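You operate a simulated robot arm through the tools that you are given. There is no shell and no other tool. Be economical: measure what you need, move in short steps, check, and stop when the job is done.

Carry out the task below with a simulated robot arm. There is one attempt and no reset: what you move stays moved.

TASK
Put the gilt tablet with twelve petals on top of the mould marked pearl.
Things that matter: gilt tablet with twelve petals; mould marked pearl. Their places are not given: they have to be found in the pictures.

It is judged by the outcome, as a careful person would: the job done as asked, and still so three seconds after it is handed in. It fails if anything else is knocked over, pushed out of place, dropped, spilled or broken.

THE ROBOT
A 7-joint arm with a two-finger parallel gripper, fixed in place. Base frame: the origin is at the foot of the arm, x ahead of it, y to its left, z up; the work surface is at about z = 0. Lengths are in mm, angles in degrees, forces in N, time in s.
With the tool pointing down near the work surface it reaches from about 220 to 580 mm from the base axis. Its first joint turns from -66.0 to 66.0 degrees. Payload 2.5 kg.
Tool frame: the origin (TCP) lies between the finger pads and is the grasp point; the fingertips stand 23 mm ahead of it; z points along the fingers, y is the line along which they close. The gripper opens to 94 mm. The fingers are 38 mm wide and 10 mm thick; the gripper's body (54 by 96 mm) begins 39 mm behind the TCP.
Orientation is that of the tool frame in the base frame, as [roll, pitch, yaw] about the fixed x, y, z axes, in that order (R = Rz(yaw) Ry(pitch) Rx(roll)). With the fingers straight down and closing along the base's y, the tool's x points along the base's -x, its y along +y and its z along -z.

THE INTERFACE
- The arm moves only by the tool drive_tool. Its argument "series" is a list of rows, each a list of 3 entries, a list of its own where there are three numbers: the shift along the tool's x, y, z in cm, then the turn, a rotation vector about the tool's x, y, z in degrees, then the gripper command, from -1 (shut) to 1 (fully open), values between in proportion. In form: [[[dx, dy, dz], [rx, ry, rz], claw], ...]. A call has 1 to 8 rows; each row is the pose to reach, as a shift and turn from the pose commanded when the call began, along the tool's axes at that moment. A row lasts 0.2 s, in which the tool goes at most 50 mm and 8.6 degrees; a call with a longer step from one row to the next is refused whole, and so is a gripper value outside its range. A pose out of reach is approached as far as the arm can. The call stops where the force on the tool passes 40 N (or 10 N more than at its start, if that is more) or the arm is blocked; 0.2 s more then pass. The fingers move at their own pace (about 108 mm/s each) and stop on an object; they squeeze with about 37 N. The grip force told is the motor's: it shows also when the fingers shut on nothing. Time passes only in rows, and 0.2 s behind the last, so rows that repeat a pose let the fingers close. It gives the time, the measured TCP pose, the force on the tool (base axes), the opening and the grip force at its end, in the units of the frame above (readings bear some noise).
- Cameras (640 x 400 px; columns grow to the right, rows downward): "scene" is fixed at [106.1, -409.1, 549.6]; the picture's right is [0.81, -0.58, 0.00], its down [-0.35, -0.49, -0.80] and it looks along [0.47, 0.65, -0.60] (base axes); focal length 304 px, centre (320, 200). "wrist" rides on the gripper at [-39, 0, -44] in the tool frame; the picture's right is [0.00, -1.00, 0.00], its down [0.97, 0.00, -0.24] and it looks along [0.24, 0.00, 0.97] (tool axes); focal length 218 px, centre (320, 200).
- camera(camera): a new picture of that camera. No time passes.
- locate(camera, pixels): for up to 12 pixels [column, row] of the newest picture of that camera ("zoom" is the newest enlarged one), the place [x, y, z] in the base frame of the surface seen there, good to about 2 mm, but the place of the scene camera against the robot may be out by one fixed shift of up to 25 mm in any direction. No time passes.
- inspect(camera, box): a new picture of the part [left, top, right, bottom] of that camera's present view, enlarged. No time passes.
- finish_job(): hands the job in; it is judged then, once.

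Work in short steps. Measure before you move; look again where a grasp or a placing could have gone wrong, and mend it. You have 60 turns and 20 pictures in all, the two below and enlarged ones among them. Open the gripper and draw the arm clear of the work before you hand the job in, unless the task says otherwise; then end with one line.

The tools are called after "Call:" as name(argument=value, ...) on one line, values as JSON. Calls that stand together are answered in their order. drive_tool: Moves the arm, as the interface text tells. Its arguments: {"type":"object","properties":{"series":{"type":"array","items":{"type":"array"}}},"required":["series"]} The other tools are called the same way: camera (camera) takes a picture; locate (camera, pixels) gives the place of the surface under pixels of a picture; inspect (camera, box) takes an enlarged picture of a part of a camera's view; finish_job () hands the job in.

At the start:

```text
time_s: 0.0
position: [431.4, 63.4, 321.1]
orientation: [-180.0, 0.1, 180.0]
force: [0.0, 0.4, 0.4]
grip_width: 93.9
grasp_force: 0.1
```

scene: 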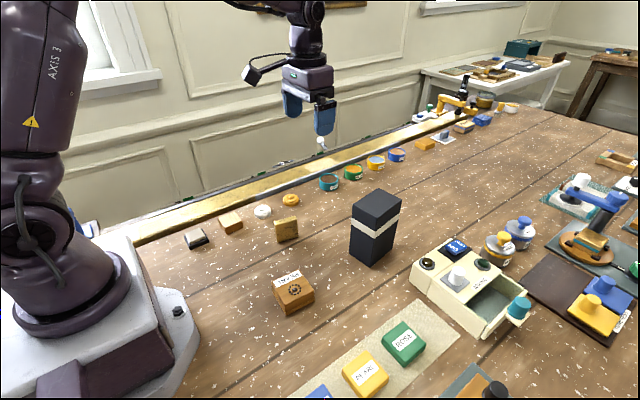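
wrist: 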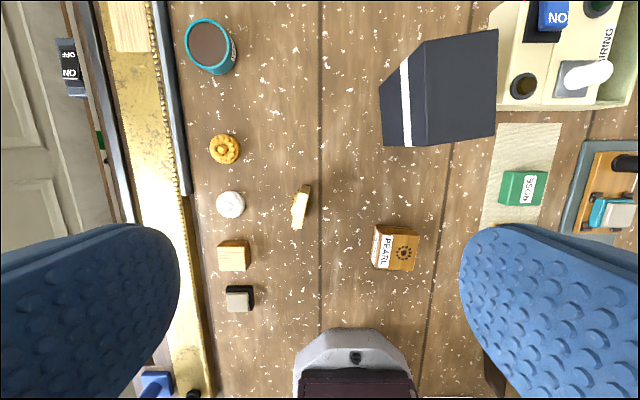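

The wrist view shows a PEARL block at (395,248) and a thin gilt piece at (300,207). I'll enlarge both.

Call:
inspect(camera="scene", box=[220, 180, 360, 330])

Call:
inspect(camera="wrist", box=[180, 120, 440, 320])

```text
2.67 times, centred on (290, 255) of scene
```

zoom: 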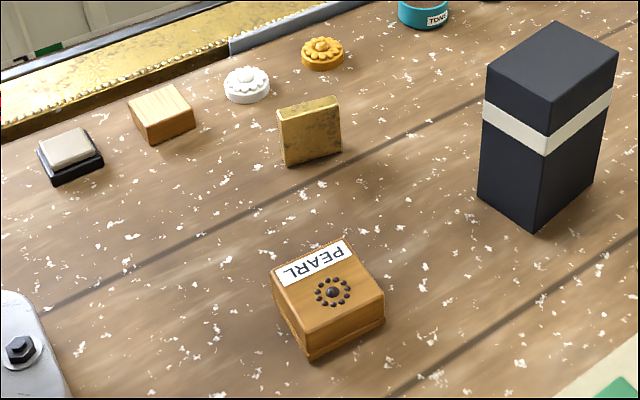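

```text
2.00 times, centred on (310, 220) of wrist
```

zoom: 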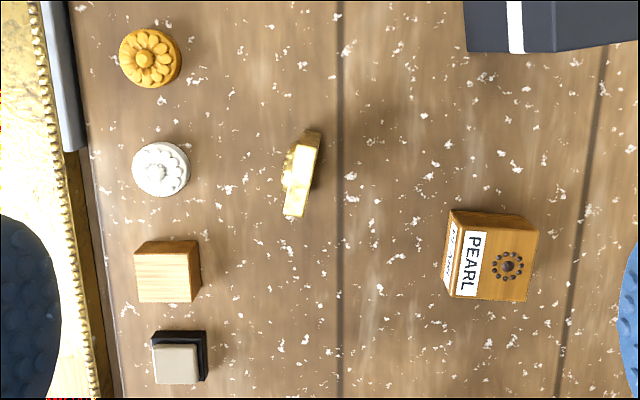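

The standing gilt slab has a relief on its far (+y) face, which I can't read yet. I'll measure the objects first.

Call:
locate(camera="zoom", pixels=[[312, 133], [294, 214], [303, 172], [455, 212], [540, 222], [528, 300], [450, 296], [495, 256], [284, 180], [340, 172], [150, 58], [161, 170]])

Call:
locate(camera="scene", pixels=[[286, 220], [286, 235], [295, 288], [375, 200], [370, 260]])

```text
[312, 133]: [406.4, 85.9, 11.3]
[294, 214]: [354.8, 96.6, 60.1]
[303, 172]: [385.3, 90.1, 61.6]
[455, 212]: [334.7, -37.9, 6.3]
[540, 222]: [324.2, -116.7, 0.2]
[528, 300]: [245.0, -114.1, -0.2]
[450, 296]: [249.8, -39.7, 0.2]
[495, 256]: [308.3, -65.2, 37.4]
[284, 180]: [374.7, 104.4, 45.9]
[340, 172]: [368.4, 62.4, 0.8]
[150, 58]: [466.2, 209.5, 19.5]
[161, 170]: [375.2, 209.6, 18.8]
```

```text
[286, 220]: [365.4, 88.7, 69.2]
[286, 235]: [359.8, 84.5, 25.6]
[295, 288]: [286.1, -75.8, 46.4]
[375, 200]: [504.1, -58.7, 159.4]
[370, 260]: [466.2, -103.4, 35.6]
```

The tablet is at about (382, 92), 60 mm tall. I'll move over to its +y side and tilt about 41° to look at its face.

Call:
drive_tool(series=[[[0.6, 3.3, 2.0], [8.2, 0, 0], 1], [[1.2, 6.7, 4.0], [16.4, 0, 0], 1], [[1.9, 10.0, 6.0], [24.6, 0, 0], 1], [[2.5, 13.4, 8.0], [32.8, 0, 0], 1], [[3.1, 16.7, 11.0], [41, 0, 0], 1]])

Call:
camera(camera="wrist")

```text
time_s: 1.2
position: [400.3, 228.5, 210.4]
orientation: [-138.8, 0.2, -180.0]
force: [0.8, 0.2, -0.5]
grip_width: 93.9
grasp_force: 0.0
```

```text
15 pictures are left
```

wrist: 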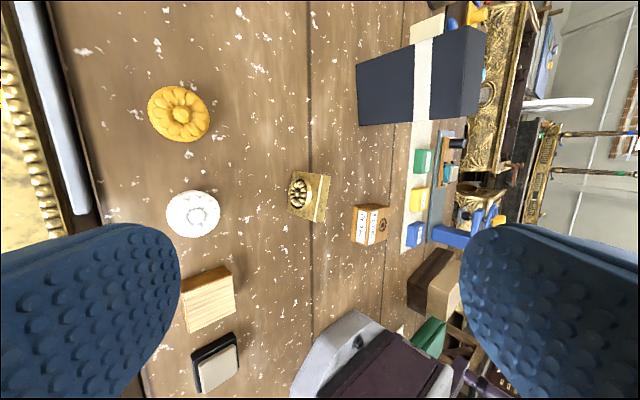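

The tablet's face is at (302,192) and the mould's side labels at (370,224). I'll enlarge that area.

Call:
inspect(camera="wrist", box=[270, 160, 400, 250])

Call:
locate(camera="zoom", pixels=[[120, 40], [95, 220], [225, 280], [285, 70], [150, 155], [360, 320], [420, 230], [500, 320], [260, 180], [230, 60], [200, 265], [245, 250]])

```text
4.44 times, centred on (335, 205) of wrist
```

zoom: 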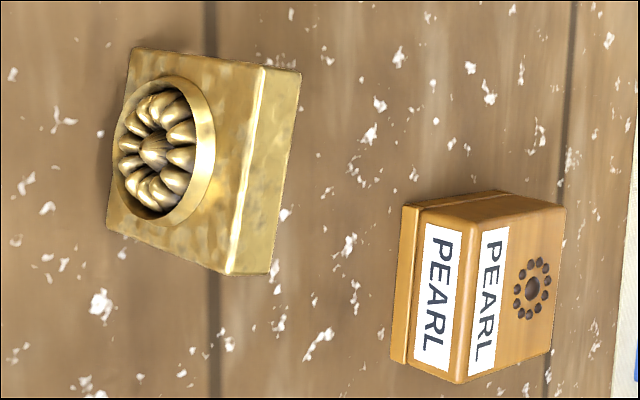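

```text
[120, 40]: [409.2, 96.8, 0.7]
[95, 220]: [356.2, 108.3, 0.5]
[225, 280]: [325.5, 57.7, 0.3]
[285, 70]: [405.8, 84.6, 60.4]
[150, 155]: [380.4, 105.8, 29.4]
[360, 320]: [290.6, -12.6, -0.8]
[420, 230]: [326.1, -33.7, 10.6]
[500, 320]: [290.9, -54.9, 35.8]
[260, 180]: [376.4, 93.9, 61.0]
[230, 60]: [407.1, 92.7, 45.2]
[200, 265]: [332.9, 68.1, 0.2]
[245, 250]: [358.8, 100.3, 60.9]
```

Need a clean petal count; I'll enlarge further.

Call:
inspect(camera="wrist", box=[287, 170, 319, 210])

```text
10.00 times, centred on (303, 190) of wrist
```

zoom: 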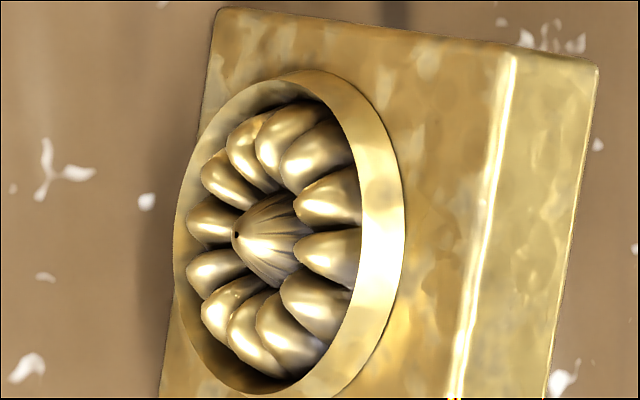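

Twelve petals counted, so this is the right tablet. Now I'll measure the top corners of the tablet and mould from this view.

Call:
locate(camera="wrist", pixels=[[323.3, 176.8], [329.4, 177.6], [322.6, 220.0], [314.9, 220.0], [319, 198.2], [326, 198.2], [373, 205], [388.5, 208], [386, 237.3], [368.2, 244.5], [378.5, 224.1], [382, 215]])

```text
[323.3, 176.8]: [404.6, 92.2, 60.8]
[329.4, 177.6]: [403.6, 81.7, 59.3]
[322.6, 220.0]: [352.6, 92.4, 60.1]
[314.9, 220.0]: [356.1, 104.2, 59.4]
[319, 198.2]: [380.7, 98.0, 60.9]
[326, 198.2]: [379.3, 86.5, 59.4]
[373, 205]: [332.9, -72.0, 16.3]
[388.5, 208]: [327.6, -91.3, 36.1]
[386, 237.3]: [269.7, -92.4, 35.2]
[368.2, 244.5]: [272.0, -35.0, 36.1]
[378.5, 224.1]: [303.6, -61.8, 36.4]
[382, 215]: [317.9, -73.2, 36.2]
```

The tablet's top centre is about (379.5, 92.5). Its long axis is yawed about −12.7°, it is 13 mm thick and 60 mm high. The mould's top is at z≈36, centred near (300,−63). I'll return to vertical above the tablet.

Call:
drive_tool(series=[[[0.42, -1.38, 2.54], [-8.2, 0, 0], 1], [[0.83, -2.76, 5.08], [-16.4, 0, 0], 1], [[1.25, -4.13, 7.61], [-24.6, 0, 0], 1], [[1.66, -5.51, 10.15], [-32.9, 0, 0], 1], [[2.08, -6.89, 12.69], [-41.1, 0, 0], 1]])

Call:
drive_tool(series=[[[0, 0, 0], [0, 0, 6.4], 1], [[0, 0, 0], [0, 0, 12.7], 1]])

Call:
camera(camera="wrist")

```text
time_s: 2.4
position: [380.7, 94.7, 160.2]
orientation: [179.8, 0.1, 180.0]
force: [0.1, 0.4, -0.9]
grip_width: 94.0
grasp_force: 0.0
```

```text
time_s: 3.0
position: [381.0, 93.6, 161.1]
orientation: [179.9, 0.0, 167.3]
force: [-0.1, 0.4, 0.2]
grip_width: 94.1
grasp_force: 0.0
```

```text
12 pictures are left
```

wrist: 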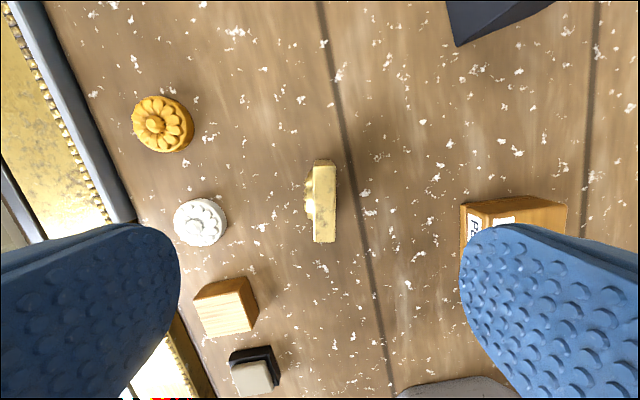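

The tablet's edges now run straight along the image, from (314..335, 162..242). I'll verify its centre.

Call:
locate(camera="wrist", pixels=[[317, 167], [333, 167], [316, 239], [333, 239], [325, 203], [315, 203], [335, 203], [308, 200], [325, 163], [325, 241]])

```text
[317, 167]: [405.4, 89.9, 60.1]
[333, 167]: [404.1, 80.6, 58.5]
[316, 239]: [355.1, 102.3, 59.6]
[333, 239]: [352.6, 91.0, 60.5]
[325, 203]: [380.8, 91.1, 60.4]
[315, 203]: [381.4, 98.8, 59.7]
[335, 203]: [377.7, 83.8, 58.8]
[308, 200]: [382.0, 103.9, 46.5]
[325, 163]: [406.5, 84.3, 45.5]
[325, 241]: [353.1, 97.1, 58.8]
```

The gripper is well centred, with 94 mm open against about 19 mm of tablet. I'll descend to z≈37.

Call:
drive_tool(series=[[[0.1, 0, 4], [0, 0, 0], 1], [[0.1, 0, 8], [0, 0, 0], 1], [[0.1, 0, 11], [0, 0, 0], 1], [[0.1, 0, 12.4], [0, 0, 0], 1], [[0.1, 0, 12.4], [0, 0, 0], 1]])

Call:
drive_tool(series=[[[0, 0, 0], [0, 0, 0], -0.3], [[0, 0, 0], [0, 0, 0], -0.6], [[0, 0, 0], [0, 0, 0], -1], [[0, 0, 0], [0, 0, 0], -1], [[0, 0, 0], [0, 0, 0], -1]])

```text
time_s: 4.2
position: [379.9, 94.2, 37.3]
orientation: [179.9, 0.0, 167.2]
force: [0.4, -0.3, -0.8]
grip_width: 94.2
grasp_force: 0.1
```

```text
time_s: 5.4
position: [379.9, 94.6, 37.5]
orientation: [179.9, 0.0, 167.4]
force: [-0.7, 0.6, 0.4]
grip_width: 21.9
grasp_force: 37.7
```

Gripped at 21.9 mm. I'll lift.

Call:
drive_tool(series=[[[0, 0, -1.5], [0, 0, 0], -1], [[0, 0, -4.5], [0, 0, 0], -1], [[0, 0, -8], [0, 0, 0], -1], [[0, 0, -11], [0, 0, 0], -1], [[0, 0, -11], [0, 0, 0], -1]])

Call:
camera(camera="wrist")

```text
time_s: 6.6
position: [379.8, 95.0, 147.1]
orientation: [179.9, 0.2, 167.3]
force: [-0.5, 0.7, 0.0]
grip_width: 22.1
grasp_force: 36.8
```

```text
11 pictures are left
```

wrist: 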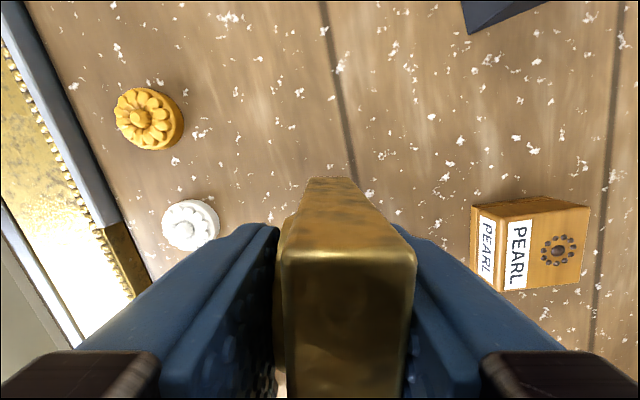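

The grip looks square. I'll check the mould top now at (505..590, 207..290): its corners, and whether the dots are recessed.

Call:
inspect(camera="wrist", box=[456, 185, 608, 300])

Call:
locate(camera="wrist", pixels=[[509, 224], [587, 210], [578, 281], [506, 288], [558, 250], [545, 250], [547, 249], [540, 215], [582, 245], [545, 284]])

```text
3.48 times, centred on (532, 242) of wrist
```

zoom: 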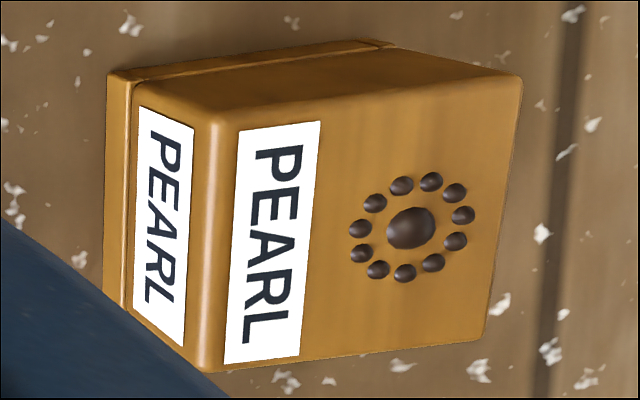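

```text
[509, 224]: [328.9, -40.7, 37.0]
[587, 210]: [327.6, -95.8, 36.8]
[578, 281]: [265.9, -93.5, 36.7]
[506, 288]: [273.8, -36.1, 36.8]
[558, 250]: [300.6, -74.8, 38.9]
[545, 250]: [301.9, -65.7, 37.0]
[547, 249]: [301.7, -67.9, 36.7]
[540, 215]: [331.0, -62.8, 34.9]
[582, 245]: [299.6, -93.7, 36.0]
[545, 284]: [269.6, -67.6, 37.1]
```

The dots appear to be raised studs, so standing the tablet on them would make it rock. The label strip beside them is flat, so I'll measure that strip and the stud heights.

Call:
locate(camera="zoom", pixels=[[241, 135], [226, 358], [320, 125], [301, 352], [411, 228], [359, 228], [402, 184], [404, 272], [340, 215], [330, 235], [213, 240], [222, 240]])

```text
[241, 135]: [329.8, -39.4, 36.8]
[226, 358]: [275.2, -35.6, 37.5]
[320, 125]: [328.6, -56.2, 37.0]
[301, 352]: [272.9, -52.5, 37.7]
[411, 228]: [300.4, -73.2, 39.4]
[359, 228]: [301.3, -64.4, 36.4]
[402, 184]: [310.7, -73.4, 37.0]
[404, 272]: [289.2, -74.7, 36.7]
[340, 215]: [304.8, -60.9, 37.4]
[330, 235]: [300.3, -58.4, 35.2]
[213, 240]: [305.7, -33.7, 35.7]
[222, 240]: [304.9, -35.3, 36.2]
```

Studs rise about 2–3 mm. The flat label strip runs from y −36 to −62 at x≈301, yawed −4°. I'll stand the tablet there, slab centre (301,−49) and TCP (301.3,−45), and carry it above that spot at this height first.

Call:
drive_tool(series=[[[0.6, -2.0, 0], [0, 0, -1.5], -1], [[1.6, -5.5, 0], [0, 0, -3], -1], [[2.7, -9.2, 0], [0, 0, -5], -1], [[3.8, -12.8, 0], [0, 0, -7], -1], [[4.4, -14.8, 0], [0, 0, -8.7], -1], [[4.58, -15.38, 0], [0, 0, -8.7], -1], [[4.58, -15.38, 0], [0, 0, -8.7], -1]])

Call:
camera(camera="wrist")

Call:
inspect(camera="scene", box=[220, 180, 380, 330])

```text
time_s: 8.2
position: [302.1, -44.6, 147.8]
orientation: [179.9, 0.1, 176.1]
force: [0.4, 0.6, -0.3]
grip_width: 21.9
grasp_force: 36.9
```

```text
9 pictures are left
```

wrist: 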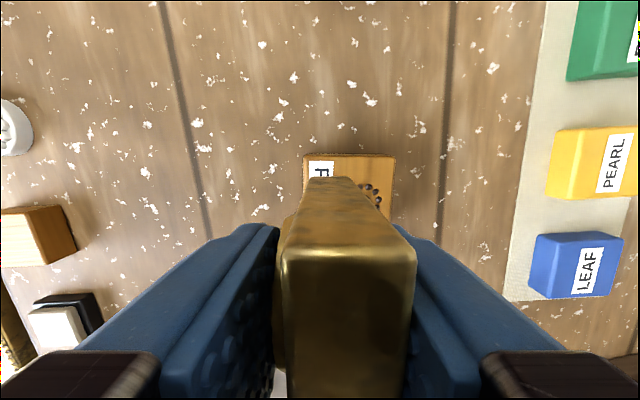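

```text
2.67 times, centred on (300, 255) of scene
```

zoom: 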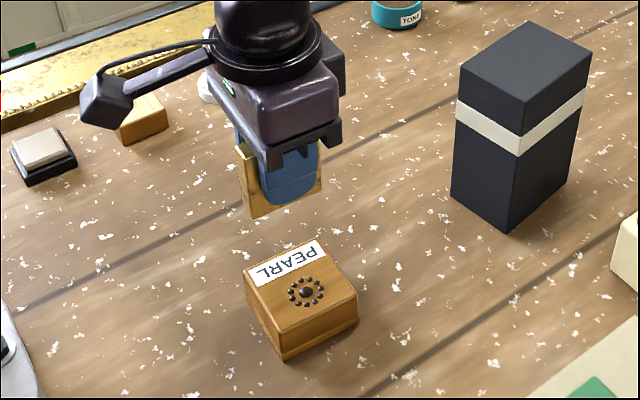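

A yellow block also marked PEARL is visible at (590,165), next to LEAF and the green block. I need to know which of these is the mould, so I'll look closer before placing.

Call:
inspect(camera="scene", box=[290, 290, 490, 400])

Call:
inspect(camera="wrist", box=[500, 0, 640, 310])

Call:
inspect(camera="scene", box=[400, 180, 640, 340])

```text
3.20 times, centred on (390, 345) of scene
```

zoom: 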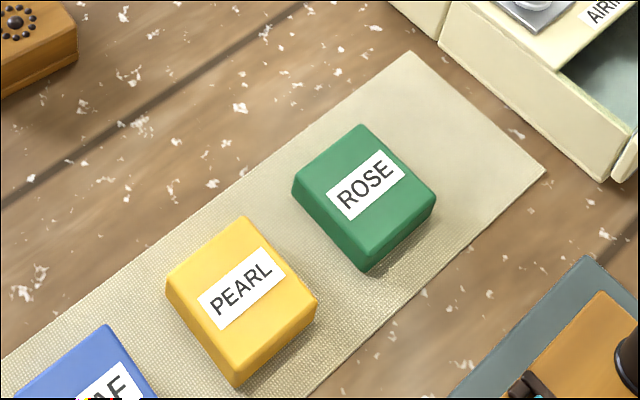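

```text
1.29 times, centred on (570, 155) of wrist
```

zoom: 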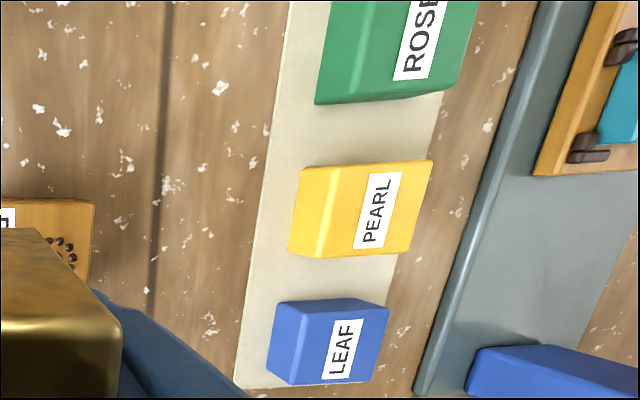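

```text
2.50 times, centred on (520, 260) of scene
```

zoom: 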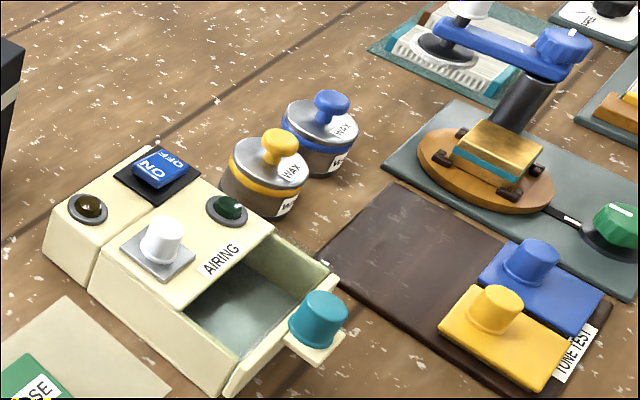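

Both the wooden block and the yellow block read PEARL. I'll compare their sizes and places.

Call:
locate(camera="wrist", pixels=[[574, 135], [632, 130], [622, 197], [568, 192], [600, 165], [552, 160], [565, 265], [620, 240], [610, 295], [575, 293], [600, 50], [530, 150]])

Call:
locate(camera="scene", pixels=[[365, 358], [365, 375], [385, 373], [344, 378], [363, 395], [403, 340], [440, 345]])

```text
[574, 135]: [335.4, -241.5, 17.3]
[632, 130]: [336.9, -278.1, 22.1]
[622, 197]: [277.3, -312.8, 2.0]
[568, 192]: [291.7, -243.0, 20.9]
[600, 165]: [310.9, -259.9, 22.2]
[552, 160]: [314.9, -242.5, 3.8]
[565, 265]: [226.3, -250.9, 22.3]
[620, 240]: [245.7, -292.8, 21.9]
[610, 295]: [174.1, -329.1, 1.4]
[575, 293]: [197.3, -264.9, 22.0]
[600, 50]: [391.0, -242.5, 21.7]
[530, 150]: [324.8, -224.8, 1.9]
```

```text
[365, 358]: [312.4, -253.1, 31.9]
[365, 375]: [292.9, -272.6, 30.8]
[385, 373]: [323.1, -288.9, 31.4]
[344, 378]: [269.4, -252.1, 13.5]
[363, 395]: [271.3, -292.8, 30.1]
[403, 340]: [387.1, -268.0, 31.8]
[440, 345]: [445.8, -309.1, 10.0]
```

I judge the wooden block to be the mould. It carries the carved-pearl motif, it is marked PEARL on two faces, and its 60×57 top matches the tablet, while the yellow pad is small, plain and only one of a set of label pads. I'll lower slowly onto the flat strip.

Call:
drive_tool(series=[[[0.05, -0.03, 3], [0, 0, 0], -1], [[0.05, -0.03, 5.5], [0, 0, 0], -1], [[0.05, -0.03, 6.8], [0, 0, 0], -1], [[0.05, -0.03, 6.9], [0, 0, 0], -1], [[0.05, -0.03, 6.9], [0, 0, 0], -1]])

Call:
inspect(camera="scene", box=[240, 200, 360, 320])

```text
time_s: 9.4
position: [299.6, -45.6, 77.7]
orientation: [179.8, 0.1, 176.0]
force: [-0.7, 0.4, -0.8]
grip_width: 22.3
grasp_force: 37.1
```

```text
3.33 times, centred on (300, 260) of scene
```

zoom: 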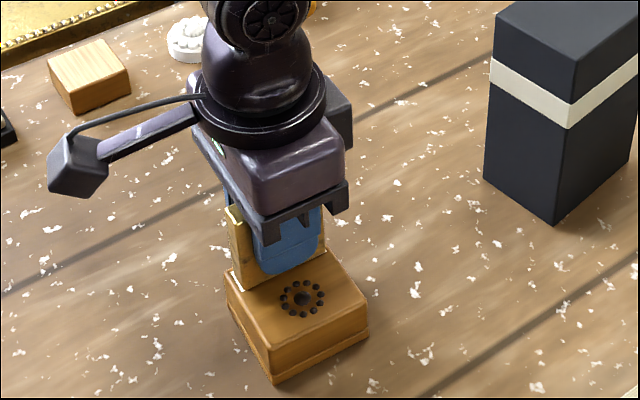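

The tablet is just above the label strip, clear of the studs. I'll lower in 1 mm steps, watching the force.

Call:
drive_tool(series=[[[0, 0, 0.1], [0, 0, 0], -1], [[0, 0, 0.2], [0, 0, 0], -1], [[0, 0, 0.27], [0, 0, 0], -1], [[0, 0, 0.27], [0, 0, 0], -1]])

```text
time_s: 10.4
position: [300.2, -45.1, 74.6]
orientation: [179.9, 0.0, 175.9]
force: [-0.3, 0.8, -0.8]
grip_width: 22.2
grasp_force: 37.0
```

Call:
drive_tool(series=[[[0, 0, 0.05], [0, 0, 0], -1], [[0, 0, 0.1], [0, 0, 0], -1], [[0, 0, 0.1], [0, 0, 0], -1]])

```text
time_s: 11.2
position: [300.2, -44.4, 72.0]
orientation: [179.9, 0.0, 176.1]
force: [-1.9, 0.5, 5.6]
grip_width: 22.0
grasp_force: 37.4
```

Contact at about 5.6 N. I'll release gently.

Call:
drive_tool(series=[[[0, 0, -0.03], [0, 0, 0], -0.5], [[0, 0, -0.03], [0, 0, 0], -0.4], [[0, 0, -0.03], [0, 0, 0], -0.2], [[0, 0, -0.03], [0, 0, 0], 0.1], [[0, 0, -0.03], [0, 0, 0], 0.3]])

Call:
inspect(camera="scene", box=[240, 200, 360, 320])

```text
time_s: 12.4
position: [301.2, -44.9, 74.1]
orientation: [179.9, 0.0, 175.9]
force: [-0.2, 0.7, 1.4]
grip_width: 61.1
grasp_force: 0.1
```

```text
3.33 times, centred on (300, 260) of scene
```

zoom: 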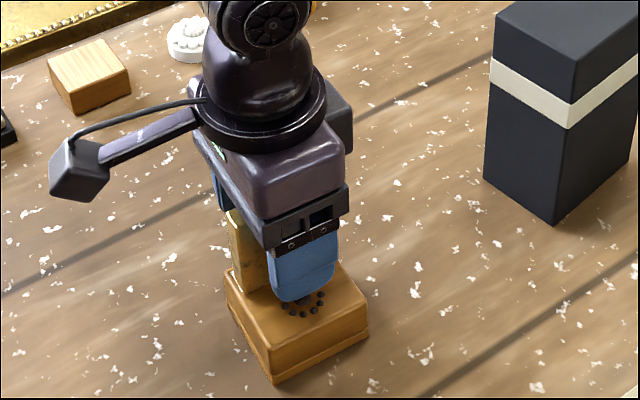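

The tablet stands upright. I'll rise straight up and look again.

Call:
drive_tool(series=[[[0, 0, -1], [0, 0, 0], 0.3], [[0, 0, -4], [0, 0, 0], 0.3], [[0, 0, -8], [0, 0, 0], 0.3], [[0, 0, -12], [0, 0, 0], 0.3], [[0, 0, -16], [0, 0, 0], 0.5], [[0, 0, -17], [0, 0, 0], 1]])

Call:
inspect(camera="scene", box=[240, 200, 360, 320])

Call:
camera(camera="wrist")

```text
time_s: 13.8
position: [300.3, -46.5, 242.9]
orientation: [179.9, -0.1, 176.0]
force: [-0.5, 0.7, 0.1]
grip_width: 94.1
grasp_force: 0.0
```

```text
3.33 times, centred on (300, 260) of scene
```

zoom: 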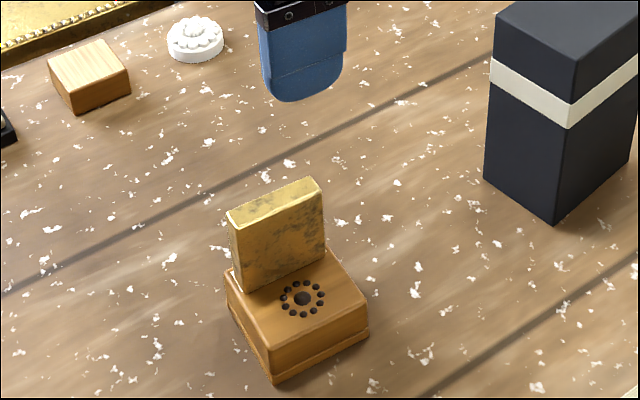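

```text
1 pictures are left
```

wrist: 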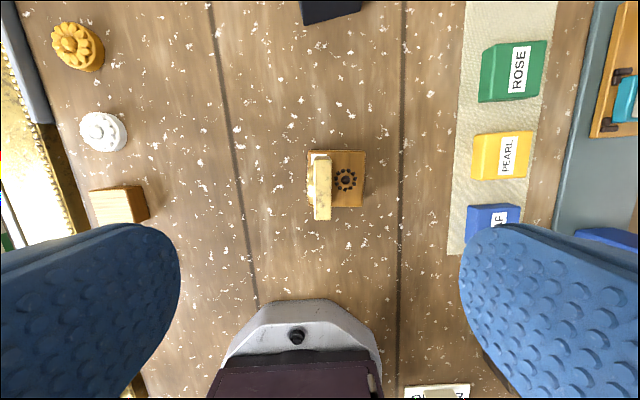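

The tablet stands square and stable on the flat part of the mould, and the arm is clear. A label is partly visible at (437,390), so I'll use the last picture on it.

Call:
drive_tool(series=[[[0.0, -3.0, -1], [0, 0, 0], 1], [[0, -6, -2], [0, 8, 0], 1], [[0, -8, -3], [0, 16, 0], 1]])

Call:
camera(camera="wrist")

```text
time_s: 14.6
position: [295.4, -126.9, 273.4]
orientation: [179.8, -16.1, 176.1]
force: [-0.2, -0.1, 0.3]
grip_width: 93.7
grasp_force: 0.2
```

```text
0 pictures are left
```

wrist: 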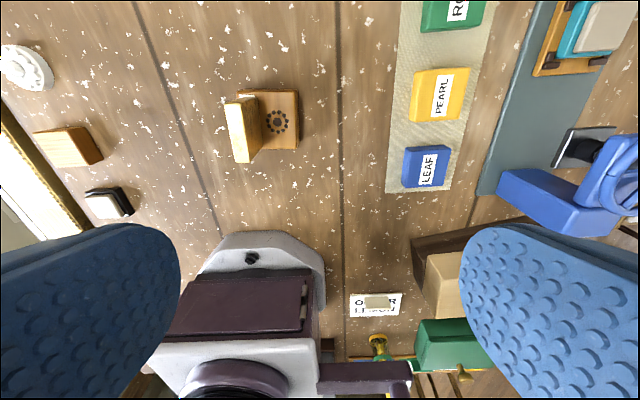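

The label is an unrelated card, and the tablet is still standing on the mould with the arm clear. I'll hand the job in.

Call:
finish_job()

```text
The job is handed in.
```

I stood the gilt tablet with twelve petals upright on the wooden mould marked PEARL, and it was still upright in the last picture with the arm clear; a smaller yellow block is also marked PEARL, and I took the wooden one to be the mould.
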